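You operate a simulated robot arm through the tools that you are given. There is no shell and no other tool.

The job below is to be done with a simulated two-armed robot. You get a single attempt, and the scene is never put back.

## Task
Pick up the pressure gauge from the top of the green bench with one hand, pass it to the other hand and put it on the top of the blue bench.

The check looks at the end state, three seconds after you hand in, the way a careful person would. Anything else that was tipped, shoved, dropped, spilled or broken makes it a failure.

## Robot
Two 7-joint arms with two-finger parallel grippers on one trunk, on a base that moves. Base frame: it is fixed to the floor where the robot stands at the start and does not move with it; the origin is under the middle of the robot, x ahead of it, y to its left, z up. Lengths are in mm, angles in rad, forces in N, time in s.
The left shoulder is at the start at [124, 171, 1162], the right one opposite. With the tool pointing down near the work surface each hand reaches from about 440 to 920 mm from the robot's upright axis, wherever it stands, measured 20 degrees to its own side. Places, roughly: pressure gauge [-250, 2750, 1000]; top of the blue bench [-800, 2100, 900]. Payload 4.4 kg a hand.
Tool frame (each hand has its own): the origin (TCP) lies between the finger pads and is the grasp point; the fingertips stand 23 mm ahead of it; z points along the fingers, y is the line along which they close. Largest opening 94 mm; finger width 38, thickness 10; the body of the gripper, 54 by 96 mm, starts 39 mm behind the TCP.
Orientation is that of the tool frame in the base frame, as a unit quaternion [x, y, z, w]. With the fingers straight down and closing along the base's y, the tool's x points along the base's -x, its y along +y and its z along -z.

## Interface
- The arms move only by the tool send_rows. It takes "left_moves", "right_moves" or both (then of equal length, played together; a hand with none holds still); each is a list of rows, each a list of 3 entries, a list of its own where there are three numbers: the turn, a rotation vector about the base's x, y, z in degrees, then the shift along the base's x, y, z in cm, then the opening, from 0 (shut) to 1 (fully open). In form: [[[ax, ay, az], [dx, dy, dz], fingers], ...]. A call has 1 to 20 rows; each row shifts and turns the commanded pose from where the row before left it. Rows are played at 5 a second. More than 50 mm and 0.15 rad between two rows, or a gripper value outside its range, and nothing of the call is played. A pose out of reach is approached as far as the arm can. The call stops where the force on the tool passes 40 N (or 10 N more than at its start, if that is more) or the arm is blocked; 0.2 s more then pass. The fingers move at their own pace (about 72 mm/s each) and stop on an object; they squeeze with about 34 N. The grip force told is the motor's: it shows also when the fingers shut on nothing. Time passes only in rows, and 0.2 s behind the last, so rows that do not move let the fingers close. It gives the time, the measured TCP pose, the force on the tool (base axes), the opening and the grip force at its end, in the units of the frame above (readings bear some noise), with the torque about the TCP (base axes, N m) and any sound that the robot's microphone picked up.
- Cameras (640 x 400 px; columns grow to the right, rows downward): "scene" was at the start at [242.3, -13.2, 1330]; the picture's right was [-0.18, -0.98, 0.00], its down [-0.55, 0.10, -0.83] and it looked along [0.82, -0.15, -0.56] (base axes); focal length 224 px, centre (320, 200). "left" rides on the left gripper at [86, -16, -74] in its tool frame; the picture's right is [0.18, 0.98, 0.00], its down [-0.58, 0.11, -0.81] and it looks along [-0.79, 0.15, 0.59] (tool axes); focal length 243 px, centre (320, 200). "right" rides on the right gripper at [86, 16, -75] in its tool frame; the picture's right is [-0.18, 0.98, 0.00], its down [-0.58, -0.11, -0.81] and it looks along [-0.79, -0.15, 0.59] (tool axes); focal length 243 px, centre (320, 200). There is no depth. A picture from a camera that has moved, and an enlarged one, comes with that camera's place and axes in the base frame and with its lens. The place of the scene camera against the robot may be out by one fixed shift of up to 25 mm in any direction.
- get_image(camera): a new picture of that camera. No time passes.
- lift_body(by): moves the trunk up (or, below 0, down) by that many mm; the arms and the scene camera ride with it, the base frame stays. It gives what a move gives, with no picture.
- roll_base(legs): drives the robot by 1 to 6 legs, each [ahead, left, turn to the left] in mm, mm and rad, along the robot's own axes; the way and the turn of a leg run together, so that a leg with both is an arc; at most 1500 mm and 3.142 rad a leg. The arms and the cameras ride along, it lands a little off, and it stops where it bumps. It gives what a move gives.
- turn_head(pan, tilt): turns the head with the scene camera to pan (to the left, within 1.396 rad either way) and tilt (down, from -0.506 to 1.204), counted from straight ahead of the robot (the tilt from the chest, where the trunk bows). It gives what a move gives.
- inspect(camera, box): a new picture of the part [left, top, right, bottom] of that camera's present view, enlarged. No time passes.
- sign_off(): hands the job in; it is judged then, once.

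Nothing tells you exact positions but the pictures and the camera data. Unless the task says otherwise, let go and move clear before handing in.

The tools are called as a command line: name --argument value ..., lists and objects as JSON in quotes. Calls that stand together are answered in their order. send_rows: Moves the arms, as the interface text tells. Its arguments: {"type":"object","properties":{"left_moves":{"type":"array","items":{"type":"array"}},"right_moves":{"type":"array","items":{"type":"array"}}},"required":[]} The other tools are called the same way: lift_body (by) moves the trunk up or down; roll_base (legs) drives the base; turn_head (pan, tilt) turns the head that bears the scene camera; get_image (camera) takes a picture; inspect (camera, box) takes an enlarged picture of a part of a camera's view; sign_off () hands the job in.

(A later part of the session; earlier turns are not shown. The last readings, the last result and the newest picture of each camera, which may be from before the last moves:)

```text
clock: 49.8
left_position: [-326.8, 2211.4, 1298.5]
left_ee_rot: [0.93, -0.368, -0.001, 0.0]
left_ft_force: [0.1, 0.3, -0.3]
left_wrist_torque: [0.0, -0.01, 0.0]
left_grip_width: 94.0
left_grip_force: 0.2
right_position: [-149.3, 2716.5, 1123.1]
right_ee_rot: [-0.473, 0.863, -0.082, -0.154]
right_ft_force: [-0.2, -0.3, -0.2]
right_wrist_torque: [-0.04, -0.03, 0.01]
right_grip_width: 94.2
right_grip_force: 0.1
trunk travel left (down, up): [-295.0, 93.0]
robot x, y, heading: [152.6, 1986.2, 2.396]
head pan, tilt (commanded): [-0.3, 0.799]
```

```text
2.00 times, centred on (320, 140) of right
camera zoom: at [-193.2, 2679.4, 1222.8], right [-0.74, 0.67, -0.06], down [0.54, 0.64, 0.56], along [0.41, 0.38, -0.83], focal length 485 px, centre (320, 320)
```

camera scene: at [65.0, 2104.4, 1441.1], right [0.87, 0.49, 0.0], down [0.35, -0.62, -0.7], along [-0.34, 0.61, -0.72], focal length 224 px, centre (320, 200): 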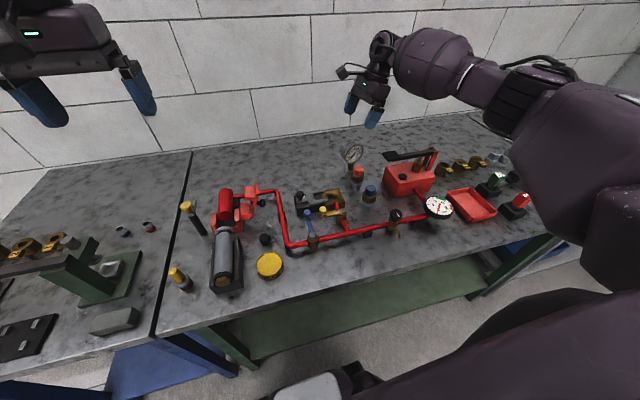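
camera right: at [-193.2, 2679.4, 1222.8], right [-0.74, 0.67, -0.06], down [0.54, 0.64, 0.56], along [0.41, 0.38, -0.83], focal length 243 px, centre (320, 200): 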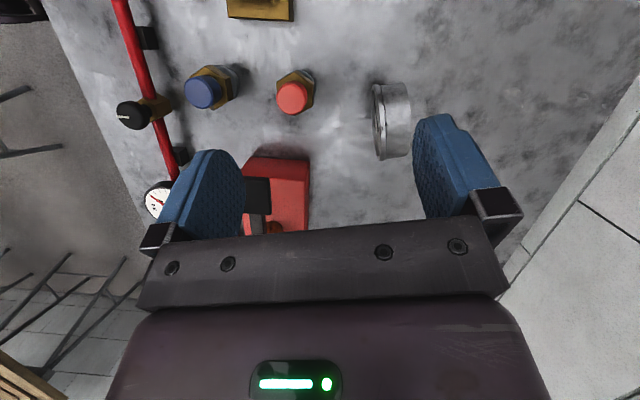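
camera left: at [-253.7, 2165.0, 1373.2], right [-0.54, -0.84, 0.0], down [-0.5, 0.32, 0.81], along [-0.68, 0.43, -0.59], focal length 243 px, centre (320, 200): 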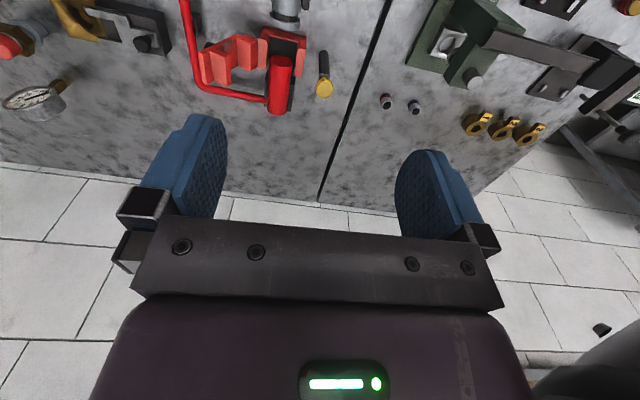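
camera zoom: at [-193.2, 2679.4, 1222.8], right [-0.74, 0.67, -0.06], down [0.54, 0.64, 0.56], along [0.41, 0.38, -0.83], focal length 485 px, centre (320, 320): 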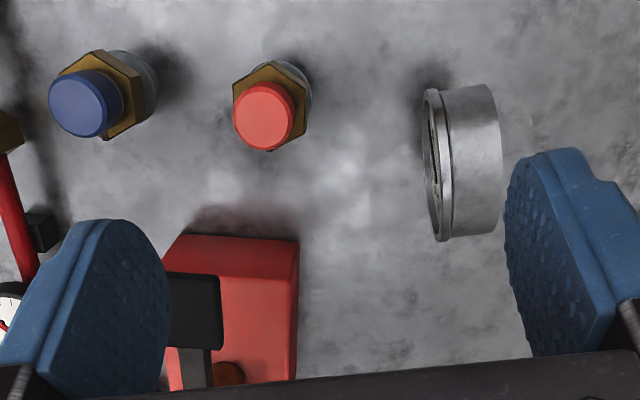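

The disc is ~33 mm thick, face direction about −34°, centre ≈ [-186, 2786, 933]. I move the right hand to a pre‑grasp point up along its finger axis, about 120 mm short of the grasp.

send_rows --right_moves '[[[0, 0, -1.4], [-0.1, 3.0, -1.4], 1], [[0, 0, 0], [-0.1, 3.0, -1.4], 1], [[0, 0, 0], [-0.1, 3.0, -1.4], 1], [[0, 0, 0], [-0.1, 2.85, -1.5], 1]]'

get_image --camera "right"

```text
clock: 50.8
left_position: [-326.2, 2212.5, 1298.4]
left_ee_rot: [0.929, -0.369, 0.0, 0.0]
left_ft_force: [0.2, -0.2, 0.2]
left_wrist_torque: [-0.01, 0.02, 0.01]
left_grip_width: 94.0
left_grip_force: 0.0
right_position: [-135.2, 2787.1, 1077.3]
right_ee_rot: [-0.462, 0.869, -0.08, -0.156]
right_ft_force: [0.9, 1.1, -0.1]
right_wrist_torque: [0.02, 0.0, -0.03]
right_grip_width: 94.0
right_grip_force: 0.0
right hand out of reach, approached as far as the arm can: row 3, 4
trunk travel left (down, up): [-295.0, 93.0]
robot x, y, heading: [154.7, 1986.6, 2.391]
head pan, tilt (commanded): [-0.3, 0.799]
```

```text
taken
camera right: at [-181.5, 2751.0, 1177.7], right [-0.72, 0.69, -0.06], down [0.55, 0.62, 0.56], along [0.42, 0.37, -0.83], focal length 243 px, centre (320, 200)
```

right: 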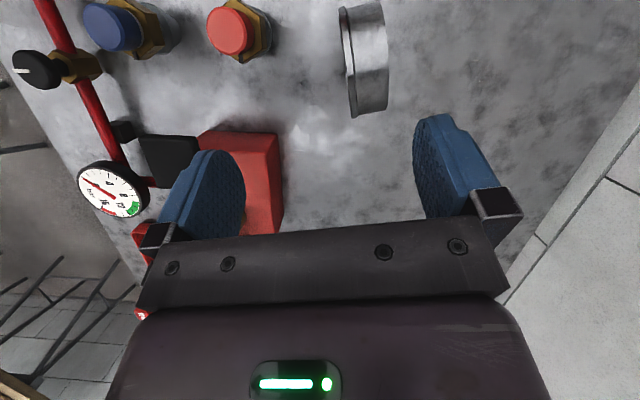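

The arm is at its reach limit here, so I'll bring the base 30 mm ahead and 130 mm right, with the hand well above all items, so the gauge is comfortably in front of the right shoulder.

roll_base --legs '[[0, -130, 0], [30, 0, 0]]'

get_image --camera "right"

```text
clock: 53.0
left_position: [-258.8, 2329.7, 1298.4]
left_ee_rot: [0.929, -0.37, 0.0, 0.0]
left_ft_force: [-0.9, 0.2, 0.1]
left_wrist_torque: [-0.04, 0.01, -0.03]
left_grip_width: 93.7
left_grip_force: 0.0
right_position: [-66.3, 2903.2, 1077.6]
right_ee_rot: [-0.462, 0.869, -0.082, -0.154]
right_ft_force: [-0.1, 0.1, -0.8]
right_wrist_torque: [-0.02, -0.02, 0.04]
right_grip_width: 94.3
right_grip_force: 0.1
trunk travel left (down, up): [-295.0, 93.0]
robot x, y, heading: [221.8, 2104.7, 2.384]
head pan, tilt (commanded): [-0.3, 0.799]
```

```text
taken
camera right: at [-113.0, 2867.7, 1177.3], right [-0.72, 0.69, -0.06], down [0.55, 0.62, 0.56], along [0.43, 0.37, -0.83], focal length 243 px, centre (320, 200)
```

right: 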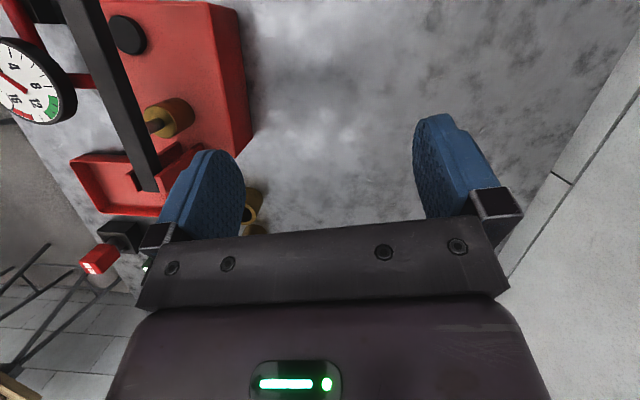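

The base moved without bumping. Now I bring the right hand back to the pre‑grasp point over the gauge.

send_rows --right_moves '[[[0, 0, 0], [-2.9, -2.3, 0], 1], [[0, 0, 0], [-2.9, -2.3, 0], 1], [[0, 0, 0], [-2.9, -2.2, 0], 1], [[0, 0, 0], [0, 0, 0], 1]]'

get_image --camera "right"

get_image --camera "left"

get_image --camera "scene"

```text
clock: 54.0
left_position: [-259.0, 2329.5, 1298.9]
left_ee_rot: [0.929, -0.369, 0.001, 0.0]
left_ft_force: [-0.6, 0.1, 0.0]
left_wrist_torque: [0.0, 0.0, 0.01]
left_grip_width: 94.1
left_grip_force: 0.1
right_position: [-152.5, 2835.4, 1075.9]
right_ee_rot: [-0.461, 0.87, -0.08, -0.155]
right_ft_force: [-0.1, 0.2, 0.2]
right_wrist_torque: [0.01, 0.0, -0.03]
right_grip_width: 93.7
right_grip_force: 0.2
trunk travel left (down, up): [-295.0, 93.0]
robot x, y, heading: [218.3, 2104.7, 2.381]
head pan, tilt (commanded): [-0.3, 0.799]
```

```text
taken
camera right: at [-198.6, 2798.6, 1175.8], right [-0.72, 0.69, -0.06], down [0.55, 0.62, 0.56], along [0.42, 0.37, -0.83], focal length 243 px, centre (320, 200)
```

right: 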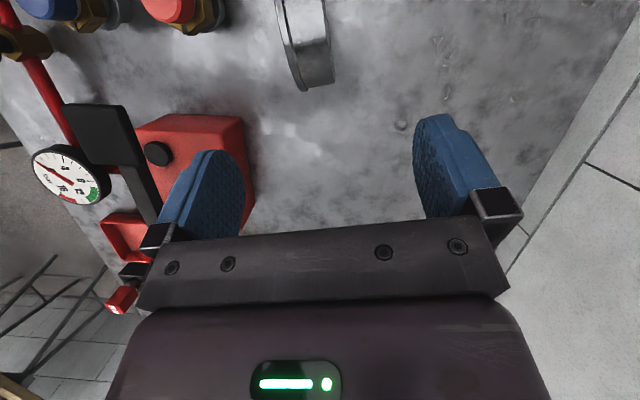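

```text
taken
camera left: at [-184.7, 2282.6, 1373.2], right [-0.54, -0.84, 0.0], down [-0.5, 0.32, 0.81], along [-0.68, 0.44, -0.59], focal length 243 px, centre (320, 200)
```

left: 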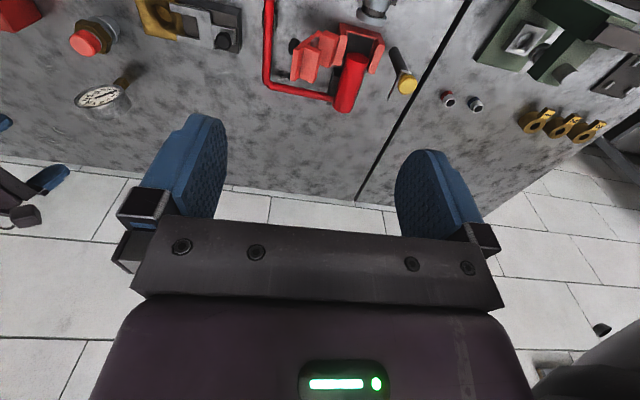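

```text
taken
camera scene: at [133.7, 2220.8, 1441.1], right [0.87, 0.49, 0.0], down [0.35, -0.63, -0.7], along [-0.34, 0.61, -0.72], focal length 224 px, centre (320, 200)
```

scene: 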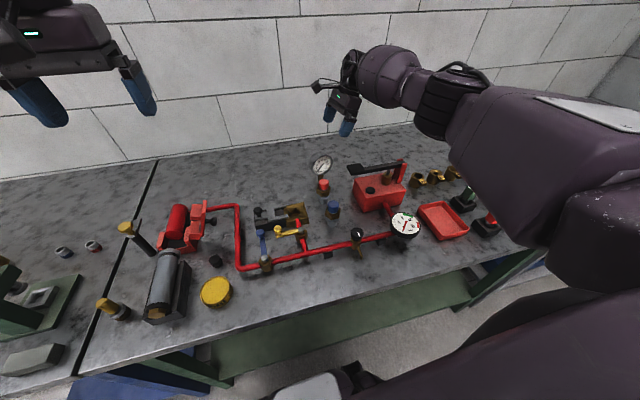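

inspect --camera "right" --box '[220, 0, 400, 112]'

inspect --camera "left" --box '[50, 50, 170, 125]'

inspect --camera "scene" --box '[290, 90, 380, 220]'

```text
3.56 times, centred on (310, 56) of right
camera zoom: at [-198.6, 2798.6, 1175.8], right [-0.72, 0.69, -0.06], down [0.55, 0.62, 0.56], along [0.42, 0.37, -0.83], focal length 863 px, centre (356, 712)
```

zoom: 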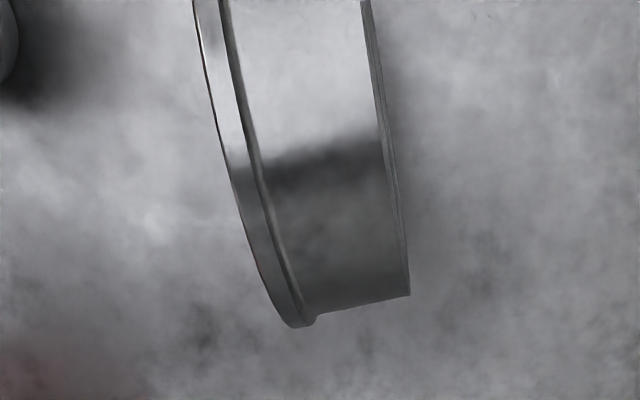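

```text
5.33 times, centred on (110, 88) of left
camera zoom: at [-184.7, 2282.6, 1373.2], right [-0.54, -0.84, 0.0], down [-0.5, 0.32, 0.81], along [-0.68, 0.44, -0.59], focal length 1294 px, centre (1440, 800)
```

zoom: 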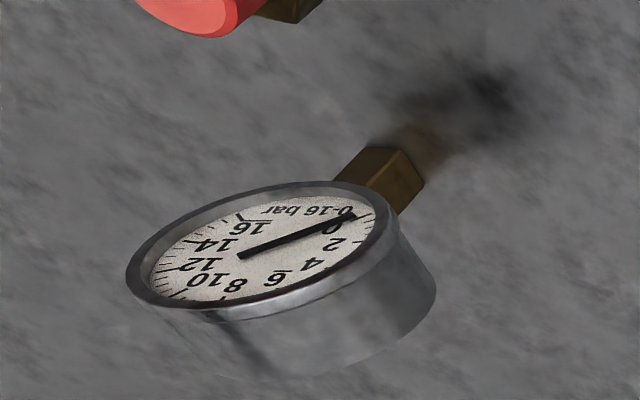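

```text
3.08 times, centred on (335, 155) of scene
camera zoom: at [133.7, 2220.8, 1441.1], right [0.87, 0.49, 0.0], down [0.35, -0.63, -0.7], along [-0.34, 0.61, -0.72], focal length 688 px, centre (274, 338)
```

zoom: 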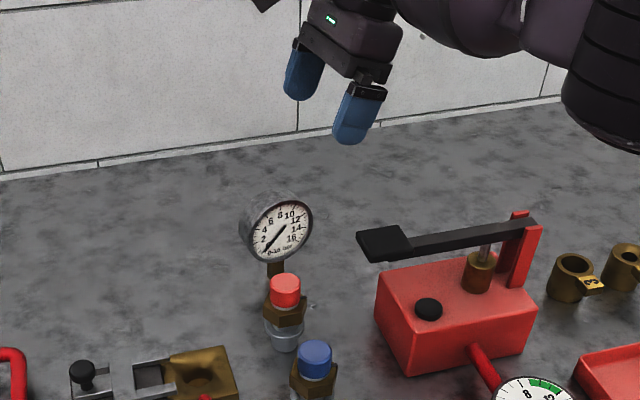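

Cross-checking the views, the gauge centre is about [-185, 2785, 933], and it lies nearly mid-way between the open fingers. I descend 70 mm along the finger axis and look again before enclosing it.

send_rows --right_moves '[[[0, 0, 0], [-0.4, -0.65, -2.2], 1], [[0, 0, 0], [-0.4, -0.65, -2.2], 1], [[0, 0, 0], [-0.4, -0.6, -2.1], 1], [[0, 0, 0], [0, 0, 0], 1]]'

get_image --camera "right"

inspect --camera "scene" --box '[290, 90, 400, 220]'

inspect --camera "left" --box '[0, 40, 170, 150]'

```text
clock: 55.0
left_position: [-258.9, 2328.1, 1298.9]
left_ee_rot: [0.929, -0.369, 0.0, 0.0]
left_ft_force: [-0.8, -0.1, -0.8]
left_wrist_torque: [0.01, 0.01, -0.01]
left_grip_width: 93.9
left_grip_force: 0.1
right_position: [-165.1, 2814.5, 1012.4]
right_ee_rot: [-0.462, 0.87, -0.08, -0.154]
right_ft_force: [0.9, -0.4, 0.7]
right_wrist_torque: [0.0, 0.01, 0.03]
right_grip_width: 94.0
right_grip_force: 0.1
trunk travel left (down, up): [-295.0, 93.0]
robot x, y, heading: [222.8, 2100.8, 2.378]
head pan, tilt (commanded): [-0.3, 0.799]
```

```text
taken
camera right: at [-210.9, 2779.2, 1111.0], right [-0.72, 0.69, -0.06], down [0.55, 0.62, 0.56], along [0.42, 0.37, -0.83], focal length 243 px, centre (320, 200)
```

right: 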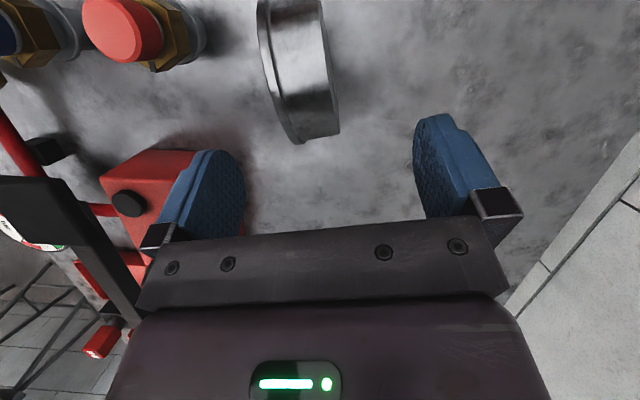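

```text
3.08 times, centred on (345, 155) of scene
camera zoom: at [133.5, 2220.0, 1441.2], right [0.87, 0.49, 0.0], down [0.35, -0.62, -0.7], along [-0.34, 0.61, -0.72], focal length 688 px, centre (243, 338)
```

zoom: 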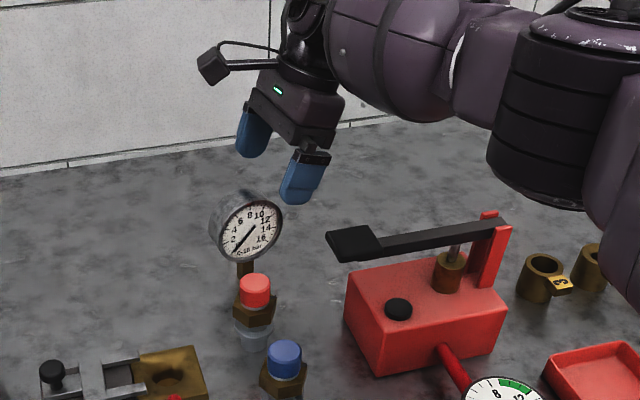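

```text
3.64 times, centred on (85, 95) of left
camera zoom: at [-184.9, 2281.7, 1373.4], right [-0.54, -0.84, 0.0], down [-0.5, 0.32, 0.81], along [-0.68, 0.44, -0.59], focal length 882 px, centre (1174, 582)
```

zoom: 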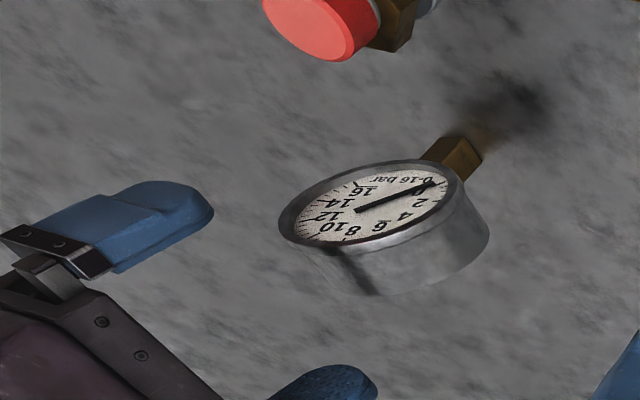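

The gauge's edge lies right on the mid‑line between the fingers (within ~2 mm). I lower the hand the remaining ~60 mm so the open fingers straddle the dial.

send_rows --right_moves '[[[0, 0, 0], [-0.2, -0.5, -2.0], 1], [[0, 0, 0], [-0.3, -0.55, -2.0], 1], [[0, 0, 0], [-0.3, -0.55, -1.9], 1], [[0, 0, 0], [0, 0, 0], 1]]'

get_image --camera "right"

inspect --camera "scene" --box '[290, 90, 400, 220]'

inspect --camera "left" --box '[0, 40, 170, 150]'

```text
clock: 56.0
left_position: [-258.5, 2328.2, 1298.9]
left_ee_rot: [0.929, -0.37, 0.001, -0.001]
left_ft_force: [0.3, -1.0, 0.5]
left_wrist_torque: [0.03, -0.04, -0.06]
left_grip_width: 94.0
left_grip_force: 0.1
right_position: [-171.7, 2799.0, 953.8]
right_ee_rot: [-0.462, 0.87, -0.08, -0.154]
right_ft_force: [-0.2, -0.9, 0.2]
right_wrist_torque: [0.02, -0.02, -0.02]
right_grip_width: 94.0
right_grip_force: 0.2
trunk travel left (down, up): [-295.0, 93.0]
robot x, y, heading: [220.6, 2101.3, 2.383]
head pan, tilt (commanded): [-0.3, 0.799]
```

```text
taken
camera right: at [-217.8, 2763.3, 1053.6], right [-0.72, 0.69, -0.06], down [0.55, 0.62, 0.56], along [0.42, 0.37, -0.83], focal length 243 px, centre (320, 200)
```

right: 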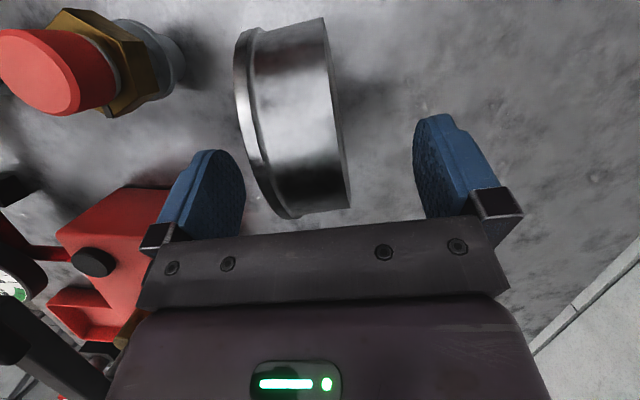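

```text
3.08 times, centred on (345, 155) of scene
camera zoom: at [133.3, 2220.0, 1441.2], right [0.87, 0.49, 0.0], down [0.35, -0.62, -0.7], along [-0.34, 0.61, -0.72], focal length 688 px, centre (243, 338)
```

zoom: 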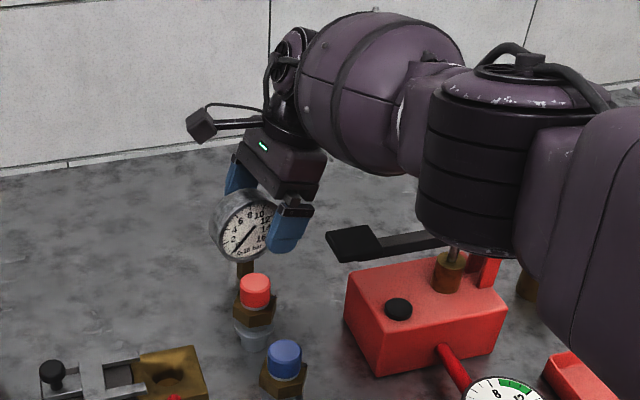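

```text
3.64 times, centred on (85, 95) of left
camera zoom: at [-185.0, 2281.7, 1373.3], right [-0.54, -0.84, 0.0], down [-0.5, 0.32, 0.81], along [-0.68, 0.44, -0.59], focal length 882 px, centre (1174, 582)
```

zoom: 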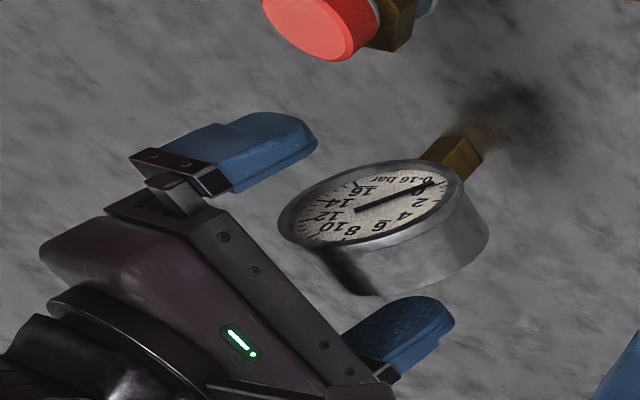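

The fingers straddle the upper right part of the dial and it is centred within about 1–2 mm. I close the right gripper in place.

send_rows --right_moves '[[[0, 0, 0], [0, 0, 0], 0.5], [[0, 0, 0], [0, 0, 0], 0], [[0, 0, 0], [0, 0, 0], 0], [[0, 0, 0], [0, 0, 0], 0], [[0, 0, 0], [0, 0, 0], 0]]'

get_image --camera "right"

inspect --camera "left" --box '[0, 40, 170, 150]'

```text
clock: 57.2
left_position: [-257.8, 2329.2, 1298.9]
left_ee_rot: [0.929, -0.37, 0.0, 0.001]
left_ft_force: [0.3, -0.7, -0.1]
left_wrist_torque: [0.01, 0.03, 0.02]
left_grip_width: 94.1
left_grip_force: 0.1
right_position: [-171.7, 2799.8, 953.5]
right_ee_rot: [-0.462, 0.87, -0.08, -0.154]
right_ft_force: [0.0, -0.3, 0.0]
right_wrist_torque: [-0.05, -0.03, -0.02]
right_grip_width: 29.9
right_grip_force: 33.7
trunk travel left (down, up): [-295.0, 93.0]
robot x, y, heading: [223.5, 2102.2, 2.382]
head pan, tilt (commanded): [-0.3, 0.799]
```

```text
taken
camera right: at [-218.0, 2763.4, 1053.8], right [-0.72, 0.69, -0.06], down [0.55, 0.62, 0.56], along [0.42, 0.37, -0.83], focal length 243 px, centre (320, 200)
```

right: 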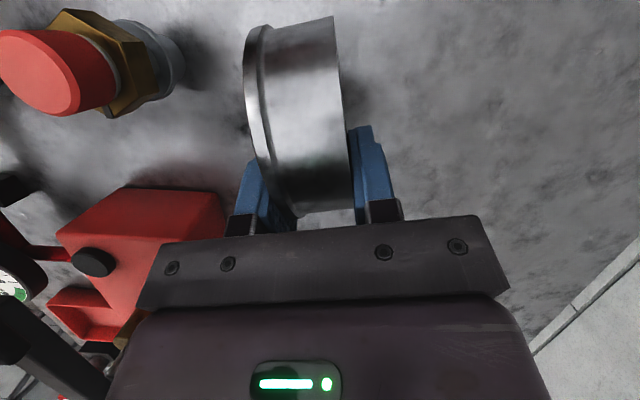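

```text
3.64 times, centred on (85, 95) of left
camera zoom: at [-185.2, 2281.8, 1373.2], right [-0.54, -0.84, 0.0], down [-0.5, 0.32, 0.81], along [-0.68, 0.44, -0.59], focal length 882 px, centre (1174, 582)
```

zoom: 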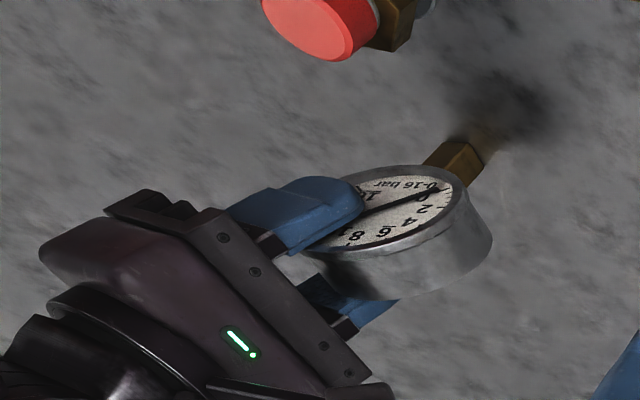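

The gauge is held: width 29.9 mm, grip force 34 N. I lift it straight up 100 mm.

send_rows --right_moves '[[[0, 0, 0], [0, 0, 1.0], 0], [[0, 0, 0], [0, 0, 2.0], 0], [[0, 0, 0], [0, 0, 2.0], 0], [[0, 0, 0], [0, 0, 2.5], 0], [[0, 0, 0], [0, 0, 2.5], 0]]'

get_image --camera "right"

get_image --camera "scene"

get_image --camera "left"

```text
clock: 58.4
left_position: [-258.9, 2328.1, 1298.9]
left_ee_rot: [0.929, -0.37, 0.0, 0.0]
left_ft_force: [-0.1, -0.1, 0.2]
left_wrist_torque: [-0.01, 0.0, 0.0]
left_grip_width: 94.2
left_grip_force: 0.1
right_position: [-173.2, 2800.1, 1053.6]
right_ee_rot: [-0.461, 0.87, -0.08, -0.154]
right_ft_force: [0.1, 0.2, -1.5]
right_wrist_torque: [0.05, -0.04, 0.02]
right_grip_width: 29.9
right_grip_force: 34.2
trunk travel left (down, up): [-295.0, 93.0]
robot x, y, heading: [220.0, 2097.1, 2.38]
head pan, tilt (commanded): [-0.3, 0.799]
```

```text
taken
camera right: at [-219.1, 2763.4, 1153.9], right [-0.72, 0.69, -0.06], down [0.55, 0.62, 0.56], along [0.42, 0.37, -0.83], focal length 243 px, centre (320, 200)
```

right: 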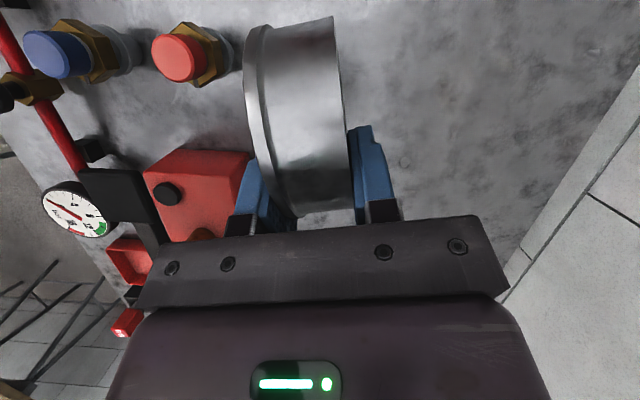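

```text
taken
camera scene: at [133.3, 2219.9, 1441.2], right [0.87, 0.49, 0.0], down [0.35, -0.62, -0.7], along [-0.34, 0.61, -0.72], focal length 224 px, centre (320, 200)
```

scene: 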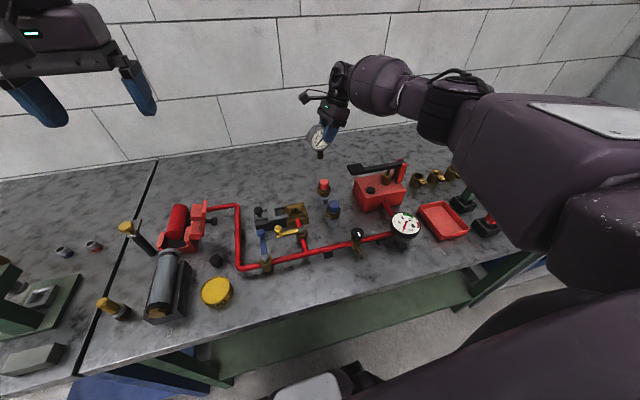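

```text
taken
camera left: at [-185.1, 2281.6, 1373.3], right [-0.54, -0.84, 0.0], down [-0.5, 0.32, 0.81], along [-0.68, 0.44, -0.59], focal length 243 px, centre (320, 200)
```

left: 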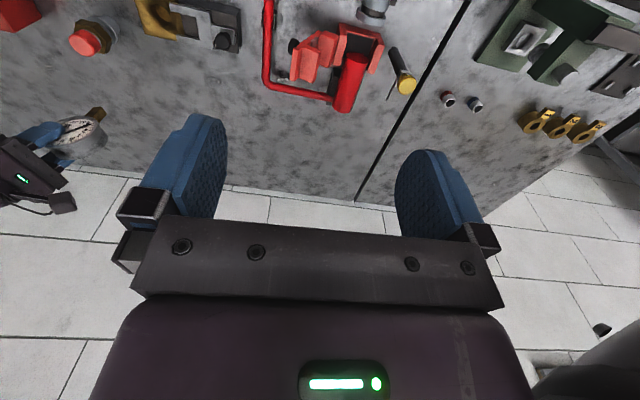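

The gauge is lifted and sits unchanged in the right hand (weight about 1.5 N). Next I raise it further, then bring it back in front of my chest while turning the hand +80° so the dial plane runs fore‑and‑aft, ready for the left hand to grip from behind/above.

send_rows --right_moves '[[[0, 0, 0], [0, 0, 3], 0], [[0, 0, 0], [0, 0, 3], 0], [[0, 0, 0], [0, 0, 2], 0], [[0, 0, 0], [0, 0, 0], 0]]'

```text
clock: 59.4
left_position: [-258.3, 2328.6, 1297.6]
left_ee_rot: [0.929, -0.37, 0.0, 0.0]
left_ft_force: [0.9, 0.0, -1.0]
left_wrist_torque: [-0.02, 0.0, 0.02]
left_grip_width: 94.0
left_grip_force: 0.1
right_position: [-174.0, 2799.7, 1134.8]
right_ee_rot: [-0.461, 0.87, -0.08, -0.154]
right_ft_force: [-0.7, 0.2, -1.4]
right_wrist_torque: [0.04, -0.01, -0.01]
right_grip_width: 29.9
right_grip_force: 34.3
trunk travel left (down, up): [-295.0, 93.0]
robot x, y, heading: [217.5, 2099.6, 2.38]
head pan, tilt (commanded): [-0.3, 0.799]
```

send_rows --right_moves '[[[0, 0, 8.07], [-0.12, -2.71, 0.1], 0], [[0, 0, 8.07], [-0.12, -2.71, 0.1], 0], [[0, 0, 8.07], [-0.12, -2.71, 0.1], 0], [[0, 0, 8.07], [-0.12, -2.71, 0.1], 0], [[0, 0, 8.07], [-0.12, -2.71, 0.1], 0], [[0, 0, 8.07], [-0.12, -2.71, 0.1], 0]]'

get_image --camera "scene"

```text
clock: 60.8
left_position: [-259.3, 2327.6, 1297.5]
left_ee_rot: [0.929, -0.37, 0.0, 0.0]
left_ft_force: [-0.3, -0.6, 0.1]
left_wrist_torque: [0.01, -0.02, 0.04]
left_grip_width: 93.9
left_grip_force: 0.0
right_position: [-182.2, 2635.8, 1138.2]
right_ee_rot: [0.778, -0.603, 0.136, 0.107]
right_ft_force: [-0.1, -0.2, -2.4]
right_wrist_torque: [0.04, 0.02, 0.01]
right_grip_width: 29.7
right_grip_force: 34.6
trunk travel left (down, up): [-295.0, 93.0]
robot x, y, heading: [218.2, 2099.2, 2.382]
head pan, tilt (commanded): [-0.3, 0.799]
```

```text
taken
camera scene: at [132.6, 2219.6, 1441.2], right [0.87, 0.49, 0.0], down [0.35, -0.62, -0.7], along [-0.34, 0.61, -0.72], focal length 224 px, centre (320, 200)
```

scene: 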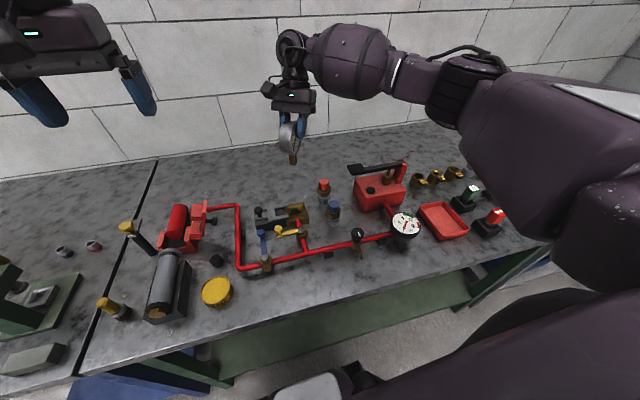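

send_rows --right_moves '[[[0, 0, 8.07], [-0.12, -2.71, 0.2], 0], [[0, 0, 8.07], [-0.12, -2.71, 0.2], 0], [[0, 0, 8.07], [-0.12, -2.71, 0.2], 0], [[0, 0, 8.07], [-0.12, -2.71, 0.2], 0], [[0, 0, 0], [0, 0, 0], 0]]'

turn_head --pan 0.0 --tilt 0.6

get_image --camera "scene"

get_image --camera "left"

get_image --camera "right"

```text
clock: 62.0
left_position: [-258.9, 2328.8, 1298.6]
left_ee_rot: [0.929, -0.369, 0.0, 0.0]
left_ft_force: [0.0, -0.3, 1.3]
left_wrist_torque: [0.01, 0.01, -0.01]
left_grip_width: 94.1
left_grip_force: 0.0
right_position: [-184.1, 2529.1, 1148.8]
right_ee_rot: [0.915, -0.364, 0.161, 0.067]
right_ft_force: [0.1, 0.5, -1.8]
right_wrist_torque: [0.02, 0.03, -0.01]
right_grip_width: 29.9
right_grip_force: 34.1
trunk travel left (down, up): [-295.0, 93.0]
robot x, y, heading: [218.4, 2099.5, 2.38]
head pan, tilt (commanded): [-0.3, 0.799]
```

```text
clock: 62.8
left_position: [-259.5, 2327.1, 1297.6]
left_ee_rot: [0.929, -0.37, 0.0, 0.0]
left_ft_force: [0.1, 0.4, 0.2]
left_wrist_torque: [0.04, 0.0, 0.0]
left_grip_width: 94.0
left_grip_force: 0.1
right_position: [-185.7, 2529.4, 1148.8]
right_ee_rot: [0.915, -0.364, 0.161, 0.066]
right_ft_force: [-0.2, 1.0, -2.1]
right_wrist_torque: [0.06, 0.04, -0.01]
right_grip_width: 29.8
right_grip_force: 33.7
trunk travel left (down, up): [-295.0, 93.0]
robot x, y, heading: [219.0, 2099.1, 2.382]
head pan, tilt (commanded): [0.0, 0.6]
```

```text
taken
camera scene: at [108.5, 2210.7, 1457.9], right [0.69, 0.73, 0.0], down [0.41, -0.39, -0.82], along [-0.6, 0.57, -0.57], focal length 224 px, centre (320, 200)
```

scene: 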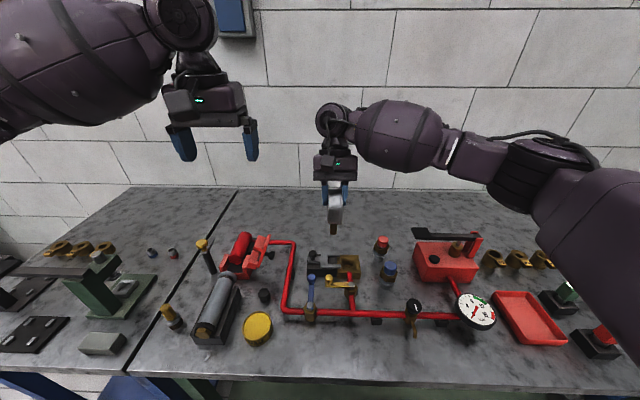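

```text
taken
camera left: at [-185.3, 2282.0, 1373.1], right [-0.54, -0.84, 0.0], down [-0.5, 0.32, 0.81], along [-0.68, 0.44, -0.59], focal length 243 px, centre (320, 200)
```

left: 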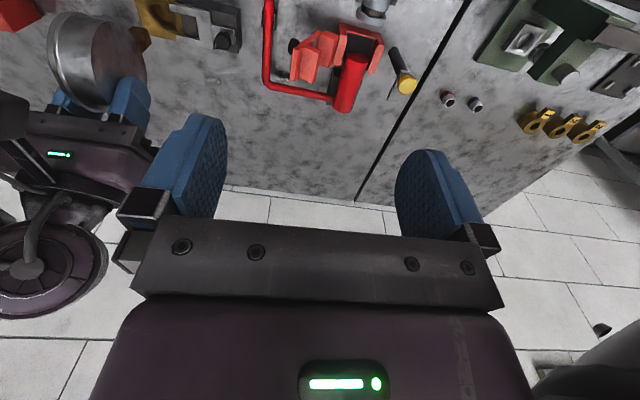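

```text
taken
camera right: at [-156.6, 2480.3, 1247.9], right [-0.8, -0.6, -0.06], down [-0.52, 0.65, 0.56], along [-0.29, 0.48, -0.83], focal length 243 px, centre (320, 200)
```

right: 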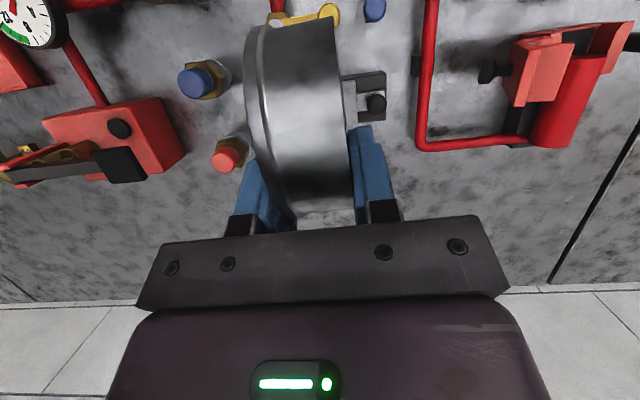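

The gauge is now in front of me with its plane fore‑and‑aft. I move both further forward (≈720 mm ahead) so that the left arm has room, then pitch the left hand 45° forward‑down.

send_rows --right_moves '[[[0, 0, 0], [-2.83, 1.56, -0.6], 0], [[0, 0, 0], [-2.83, 1.56, -0.6], 0], [[0, 0, 0], [-2.83, 1.56, -0.6], 0], [[0, 0, 0], [-2.83, 1.56, -0.6], 0], [[0, 0, 0], [0, 0, 0], 0], [[0, 0, 0], [0, 0, 0], 0]]' --left_moves '[[[5.15, 5.45, 0], [-1.45, 1.38, 0], 1], [[5.15, 5.45, 0], [-1.45, 1.38, 0], 1], [[5.15, 5.45, 0], [-1.45, 1.38, 0], 1], [[5.15, 5.45, 0], [-1.45, 1.38, 0], 1], [[5.15, 5.45, 0], [-1.45, 1.38, 0], 1], [[5.15, 5.45, 0], [-1.45, 1.38, 0], 1]]'

get_image --camera "scene"

get_image --camera "left"

```text
clock: 64.2
left_position: [-347.0, 2410.4, 1297.0]
left_ee_rot: [0.859, -0.341, -0.356, -0.14]
left_ft_force: [0.2, -0.8, -1.0]
left_wrist_torque: [0.03, 0.04, 0.01]
left_grip_width: 94.1
left_grip_force: 0.0
right_position: [-294.0, 2586.8, 1123.6]
right_ee_rot: [0.915, -0.364, 0.16, 0.064]
right_ft_force: [-0.3, -0.5, -2.2]
right_wrist_torque: [0.05, 0.01, 0.01]
right_grip_width: 29.9
right_grip_force: 34.3
right hand out of reach, approached as far as the arm can: row 4
trunk travel left (down, up): [-295.0, 93.0]
robot x, y, heading: [221.9, 2102.5, 2.385]
head pan, tilt (commanded): [0.0, 0.6]
```

```text
taken
camera scene: at [107.0, 2209.6, 1457.9], right [0.69, 0.73, 0.0], down [0.41, -0.39, -0.82], along [-0.6, 0.57, -0.57], focal length 224 px, centre (320, 200)
```

scene: 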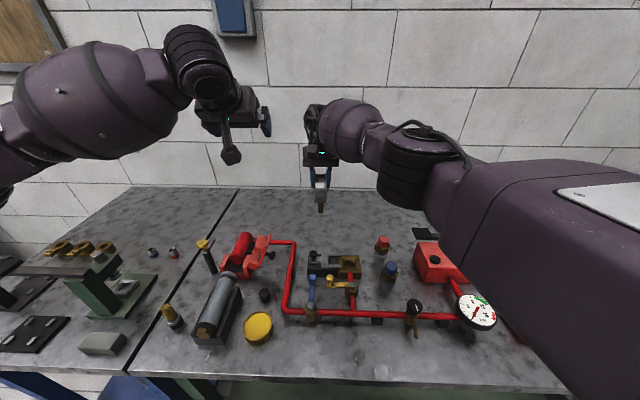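

```text
taken
camera left: at [-254.3, 2344.8, 1288.5], right [-0.58, -0.8, -0.13], down [0.04, -0.19, 0.98], along [-0.81, 0.56, 0.14], focal length 243 px, centre (320, 200)
```

left: 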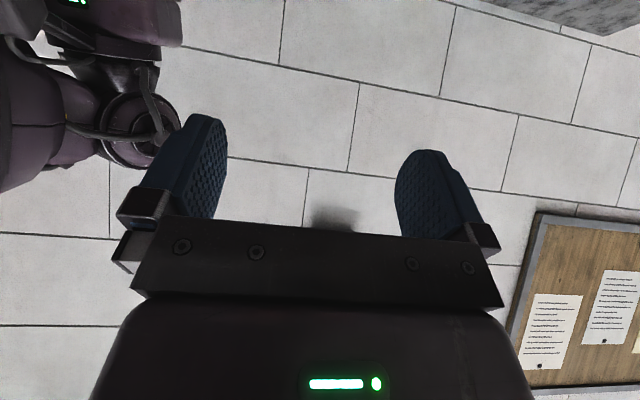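

The right hand is just at its limit, so I bring it back 25 mm. The left hand is pitched 45°; I move it back and down first, then to the right behind the gauge, keeping clear of the right hand's camera.

send_rows --right_moves '[[[0, 0, 0], [1.6, -0.13, 0], 0], [[0, 0, 0], [1.6, -0.13, 0], 0], [[0, 0, 0], [0, 0, 0], 0], [[0, 0, 0], [0, 0, 0], 0]]' --left_moves '[[[0, 0, 0], [1.81, -1.72, -2.88], 1], [[0, 0, 0], [1.81, -1.72, -2.88], 1], [[0, 0, 0], [1.81, -1.72, -2.88], 1], [[0, 0, 0], [1.81, -1.72, -2.88], 1]]'

get_image --camera "scene"

get_image --camera "left"

```text
clock: 65.2
left_position: [-272.9, 2341.6, 1181.0]
left_ee_rot: [0.858, -0.342, -0.357, -0.142]
left_ft_force: [0.6, -1.1, 1.0]
left_wrist_torque: [-0.05, -0.02, -0.02]
left_grip_width: 94.0
left_grip_force: 0.0
right_position: [-261.6, 2586.1, 1124.5]
right_ee_rot: [0.915, -0.363, 0.161, 0.065]
right_ft_force: [0.3, 0.3, -2.5]
right_wrist_torque: [0.07, 0.02, -0.01]
right_grip_width: 29.9
right_grip_force: 34.2
trunk travel left (down, up): [-295.0, 93.0]
robot x, y, heading: [216.3, 2100.1, 2.384]
head pan, tilt (commanded): [0.0, 0.6]
```

```text
taken
camera scene: at [108.6, 2210.1, 1458.1], right [0.69, 0.73, 0.0], down [0.41, -0.39, -0.83], along [-0.6, 0.57, -0.56], focal length 224 px, centre (320, 200)
```

scene: 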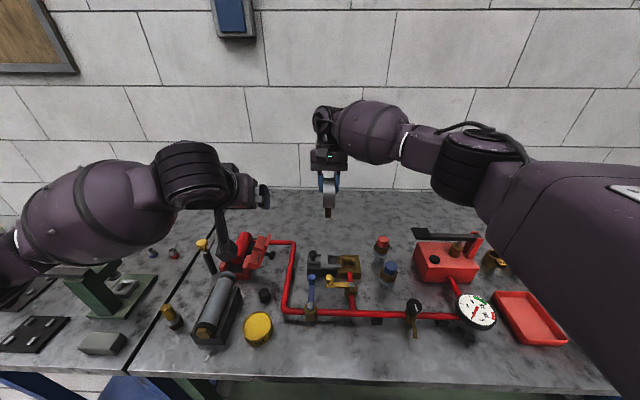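

```text
taken
camera left: at [-178.9, 2277.0, 1174.5], right [-0.58, -0.8, -0.13], down [0.04, -0.19, 0.98], along [-0.81, 0.56, 0.14], focal length 243 px, centre (320, 200)
```

left: 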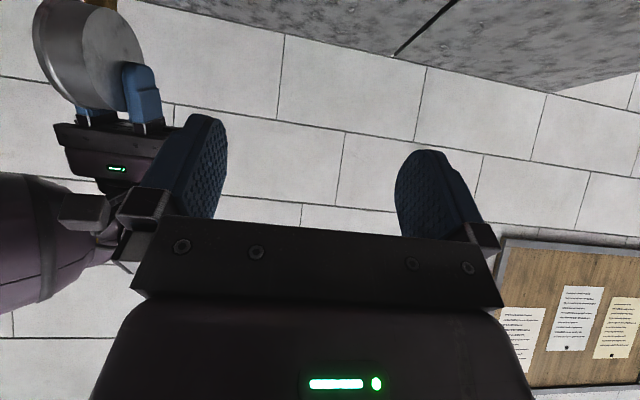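

send_rows --left_moves '[[[0, 0, 0], [2.12, 2.24, 0], 1], [[0, 0, 0], [2.12, 2.24, 0], 1], [[0, 0, 0], [2.12, 2.24, 0], 1], [[0, 0, 0], [2.12, 2.24, 0], 1], [[0, 0, 0], [2.12, 2.24, 0], 1]]'

get_image --camera "scene"

get_image --camera "left"

get_image --camera "right"

```text
clock: 66.4
left_position: [-166.7, 2455.4, 1185.2]
left_ee_rot: [0.859, -0.342, -0.355, -0.141]
left_ft_force: [0.3, 0.1, 0.2]
left_wrist_torque: [0.0, -0.02, 0.01]
left_grip_width: 94.0
left_grip_force: 0.0
right_position: [-260.9, 2586.2, 1124.2]
right_ee_rot: [0.915, -0.364, 0.16, 0.066]
right_ft_force: [0.1, 0.3, -2.3]
right_wrist_torque: [0.03, 0.04, -0.02]
right_grip_width: 29.7
right_grip_force: 33.4
trunk travel left (down, up): [-295.0, 93.0]
robot x, y, heading: [218.1, 2104.9, 2.384]
head pan, tilt (commanded): [0.0, 0.6]
```

```text
taken
camera scene: at [108.9, 2211.4, 1458.0], right [0.69, 0.73, 0.0], down [0.41, -0.39, -0.82], along [-0.6, 0.57, -0.57], focal length 224 px, centre (320, 200)
```

scene: 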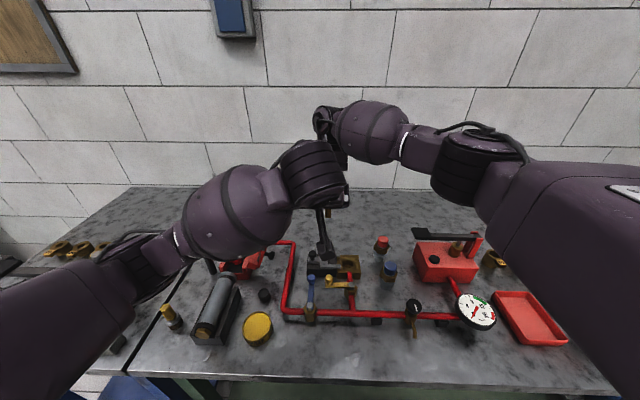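

```text
taken
camera left: at [-74.0, 2390.1, 1175.1], right [-0.58, -0.8, -0.13], down [0.04, -0.19, 0.98], along [-0.81, 0.56, 0.14], focal length 243 px, centre (320, 200)
```

left: 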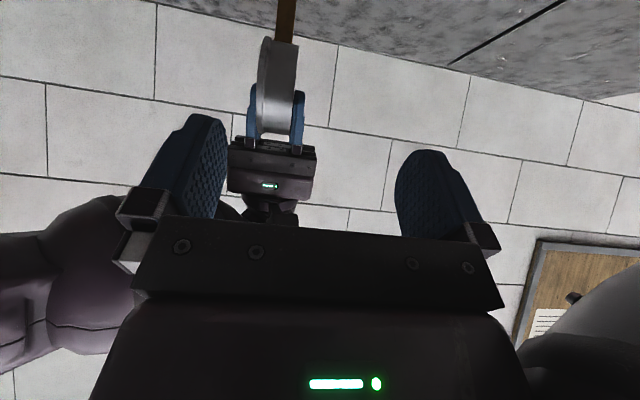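

```text
taken
camera right: at [-231.3, 2538.3, 1224.2], right [-0.8, -0.6, -0.06], down [-0.52, 0.65, 0.56], along [-0.29, 0.48, -0.83], focal length 243 px, centre (320, 200)
```

right: 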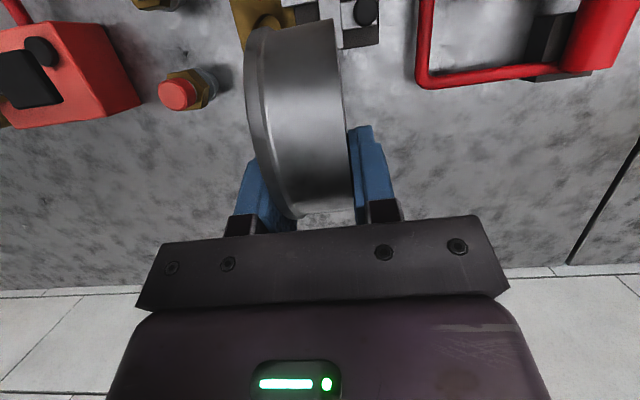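

The left camera sees the gauge edge‑on between its open fingers, close to where I computed. I enlarge to fine‑align before moving in.

inspect --camera "left" --box '[200, 0, 360, 150]'

inspect --camera "right" --box '[200, 0, 420, 240]'

```text
2.67 times, centred on (280, 75) of left
camera zoom: at [-74.0, 2390.1, 1175.1], right [-0.58, -0.8, -0.13], down [0.04, -0.19, 0.98], along [-0.81, 0.56, 0.14], focal length 647 px, centre (427, 533)
```

zoom: 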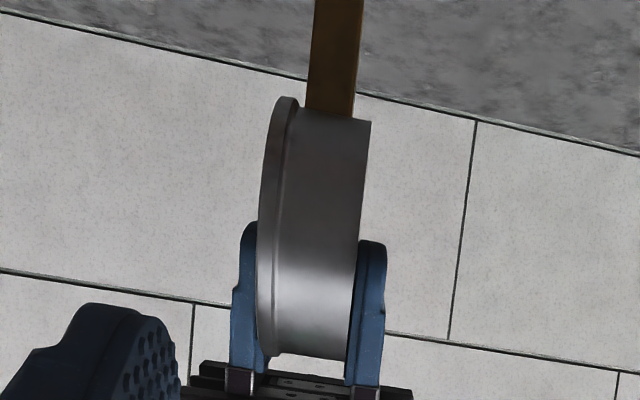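

```text
1.67 times, centred on (310, 120) of right
camera zoom: at [-231.3, 2538.3, 1224.2], right [-0.8, -0.6, -0.06], down [-0.52, 0.65, 0.56], along [-0.29, 0.48, -0.83], focal length 404 px, centre (337, 333)
```

zoom: 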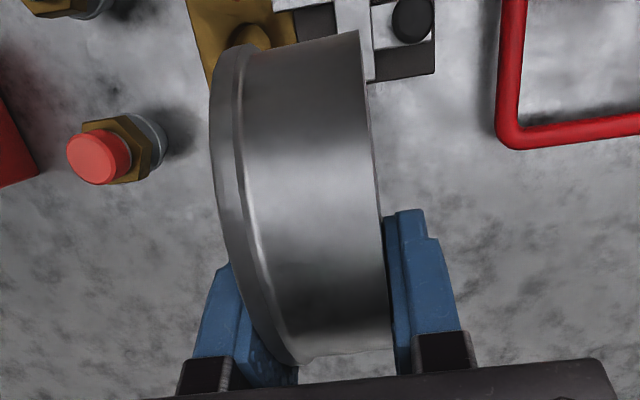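

send_rows --left_moves '[[[0, 0, 0], [0.36, 1.93, 0], 1], [[0, 0, 0], [0.35, 1.93, 0], 1], [[0, 0, 0], [0, 0, 0], 1]]'

inspect --camera "left" --box '[200, 0, 440, 200]'

get_image --camera "right"

```text
clock: 67.2
left_position: [-161.2, 2492.4, 1182.0]
left_ee_rot: [0.859, -0.341, -0.355, -0.141]
left_ft_force: [-1.0, 0.0, 0.4]
left_wrist_torque: [0.0, 0.01, -0.02]
left_grip_width: 94.0
left_grip_force: 0.1
right_position: [-260.0, 2587.0, 1124.5]
right_ee_rot: [0.915, -0.364, 0.161, 0.066]
right_ft_force: [-0.3, 0.1, -1.8]
right_wrist_torque: [0.03, 0.01, -0.02]
right_grip_width: 29.6
right_grip_force: 33.7
trunk travel left (down, up): [-295.0, 93.0]
robot x, y, heading: [221.9, 2101.1, 2.383]
head pan, tilt (commanded): [0.0, 0.6]
```

```text
2.00 times, centred on (320, 100) of left
camera zoom: at [-68.3, 2427.0, 1175.4], right [-0.58, -0.8, -0.13], down [0.04, -0.19, 0.98], along [-0.81, 0.56, 0.14], focal length 485 px, centre (320, 400)
```

zoom: 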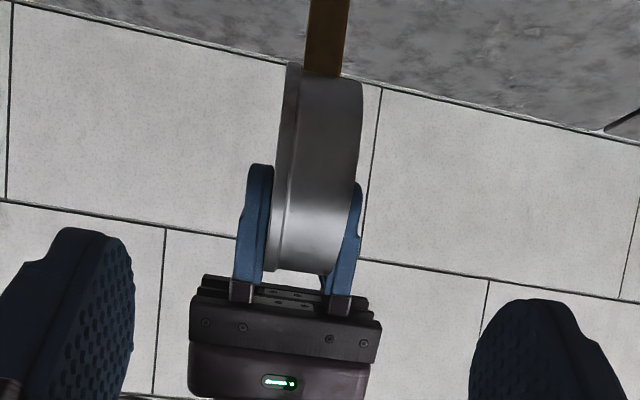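

```text
taken
camera right: at [-231.9, 2537.4, 1224.2], right [-0.8, -0.6, -0.06], down [-0.52, 0.65, 0.56], along [-0.29, 0.48, -0.83], focal length 243 px, centre (320, 200)
```

right: 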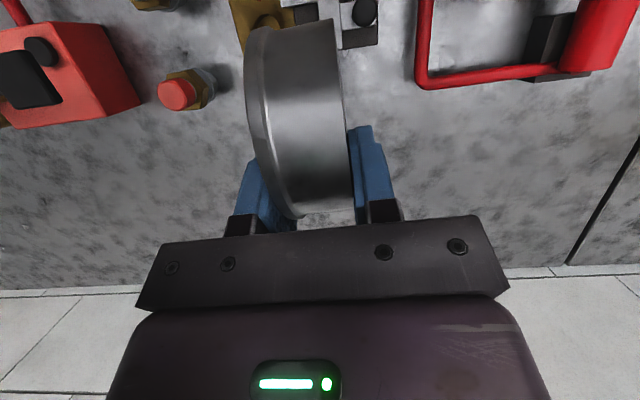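

The gauge is centred between the left fingers within ~2 mm and both closing axes agree within 0.2°. I advance the left hand 78 mm along its finger axis and check.

send_rows --left_moves '[[[0, 0, 0], [-1.35, 1.25, -1.85], 1], [[0, 0, 0], [-1.35, 1.25, -1.85], 1], [[0, 0, 0], [-1.35, 1.25, -1.85], 1], [[0, 0, 0], [0, 0, 0], 1]]'

get_image --camera "left"

get_image --camera "right"

get_image --camera "scene"

```text
clock: 68.2
left_position: [-200.8, 2530.3, 1125.9]
left_ee_rot: [0.859, -0.341, -0.355, -0.142]
left_ft_force: [-0.1, 0.1, 0.4]
left_wrist_torque: [0.0, 0.0, 0.0]
left_grip_width: 93.9
left_grip_force: 0.1
right_position: [-261.1, 2586.4, 1125.5]
right_ee_rot: [0.916, -0.363, 0.16, 0.066]
right_ft_force: [-0.4, 0.4, -1.6]
right_wrist_torque: [0.03, 0.05, -0.03]
right_grip_width: 29.6
right_grip_force: 33.6
trunk travel left (down, up): [-295.0, 93.0]
robot x, y, heading: [223.7, 2098.4, 2.387]
head pan, tilt (commanded): [0.0, 0.6]
```

```text
taken
camera left: at [-107.6, 2465.2, 1118.7], right [-0.58, -0.8, -0.13], down [0.04, -0.19, 0.98], along [-0.81, 0.56, 0.14], focal length 243 px, centre (320, 200)
```

left: 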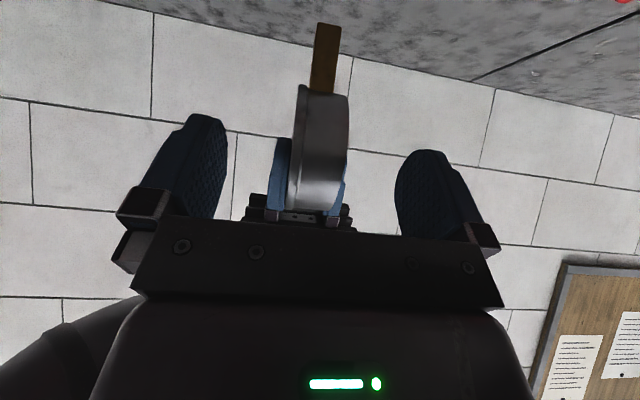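

```text
taken
camera right: at [-231.7, 2537.3, 1224.4], right [-0.8, -0.6, -0.06], down [-0.52, 0.65, 0.56], along [-0.29, 0.48, -0.83], focal length 243 px, centre (320, 200)
```

right: 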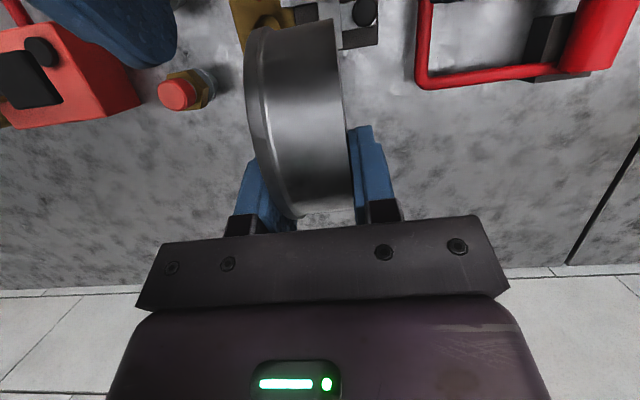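

```text
taken
camera scene: at [108.6, 2210.4, 1458.1], right [0.69, 0.73, 0.0], down [0.41, -0.39, -0.83], along [-0.6, 0.57, -0.56], focal length 224 px, centre (320, 200)
```

scene: 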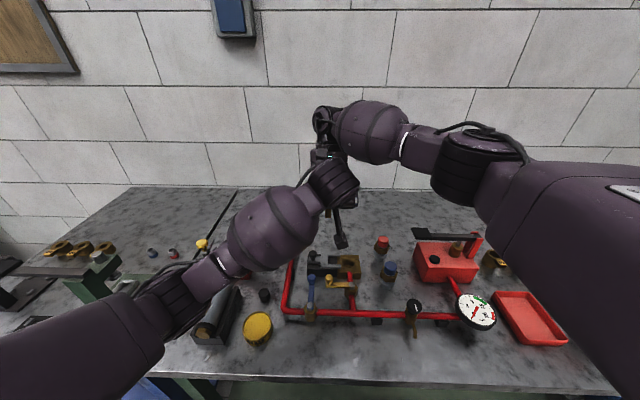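

inspect --camera "left" --box '[220, 0, 420, 240]'

```text
1.67 times, centred on (320, 120) of left
camera zoom: at [-107.6, 2465.2, 1118.7], right [-0.58, -0.8, -0.13], down [0.04, -0.19, 0.98], along [-0.81, 0.56, 0.14], focal length 404 px, centre (320, 333)
```

zoom: 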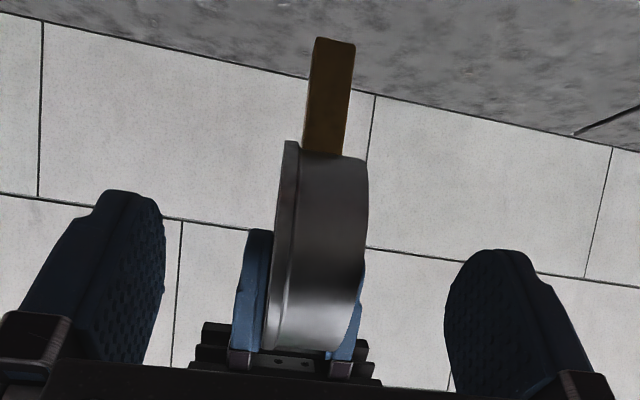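

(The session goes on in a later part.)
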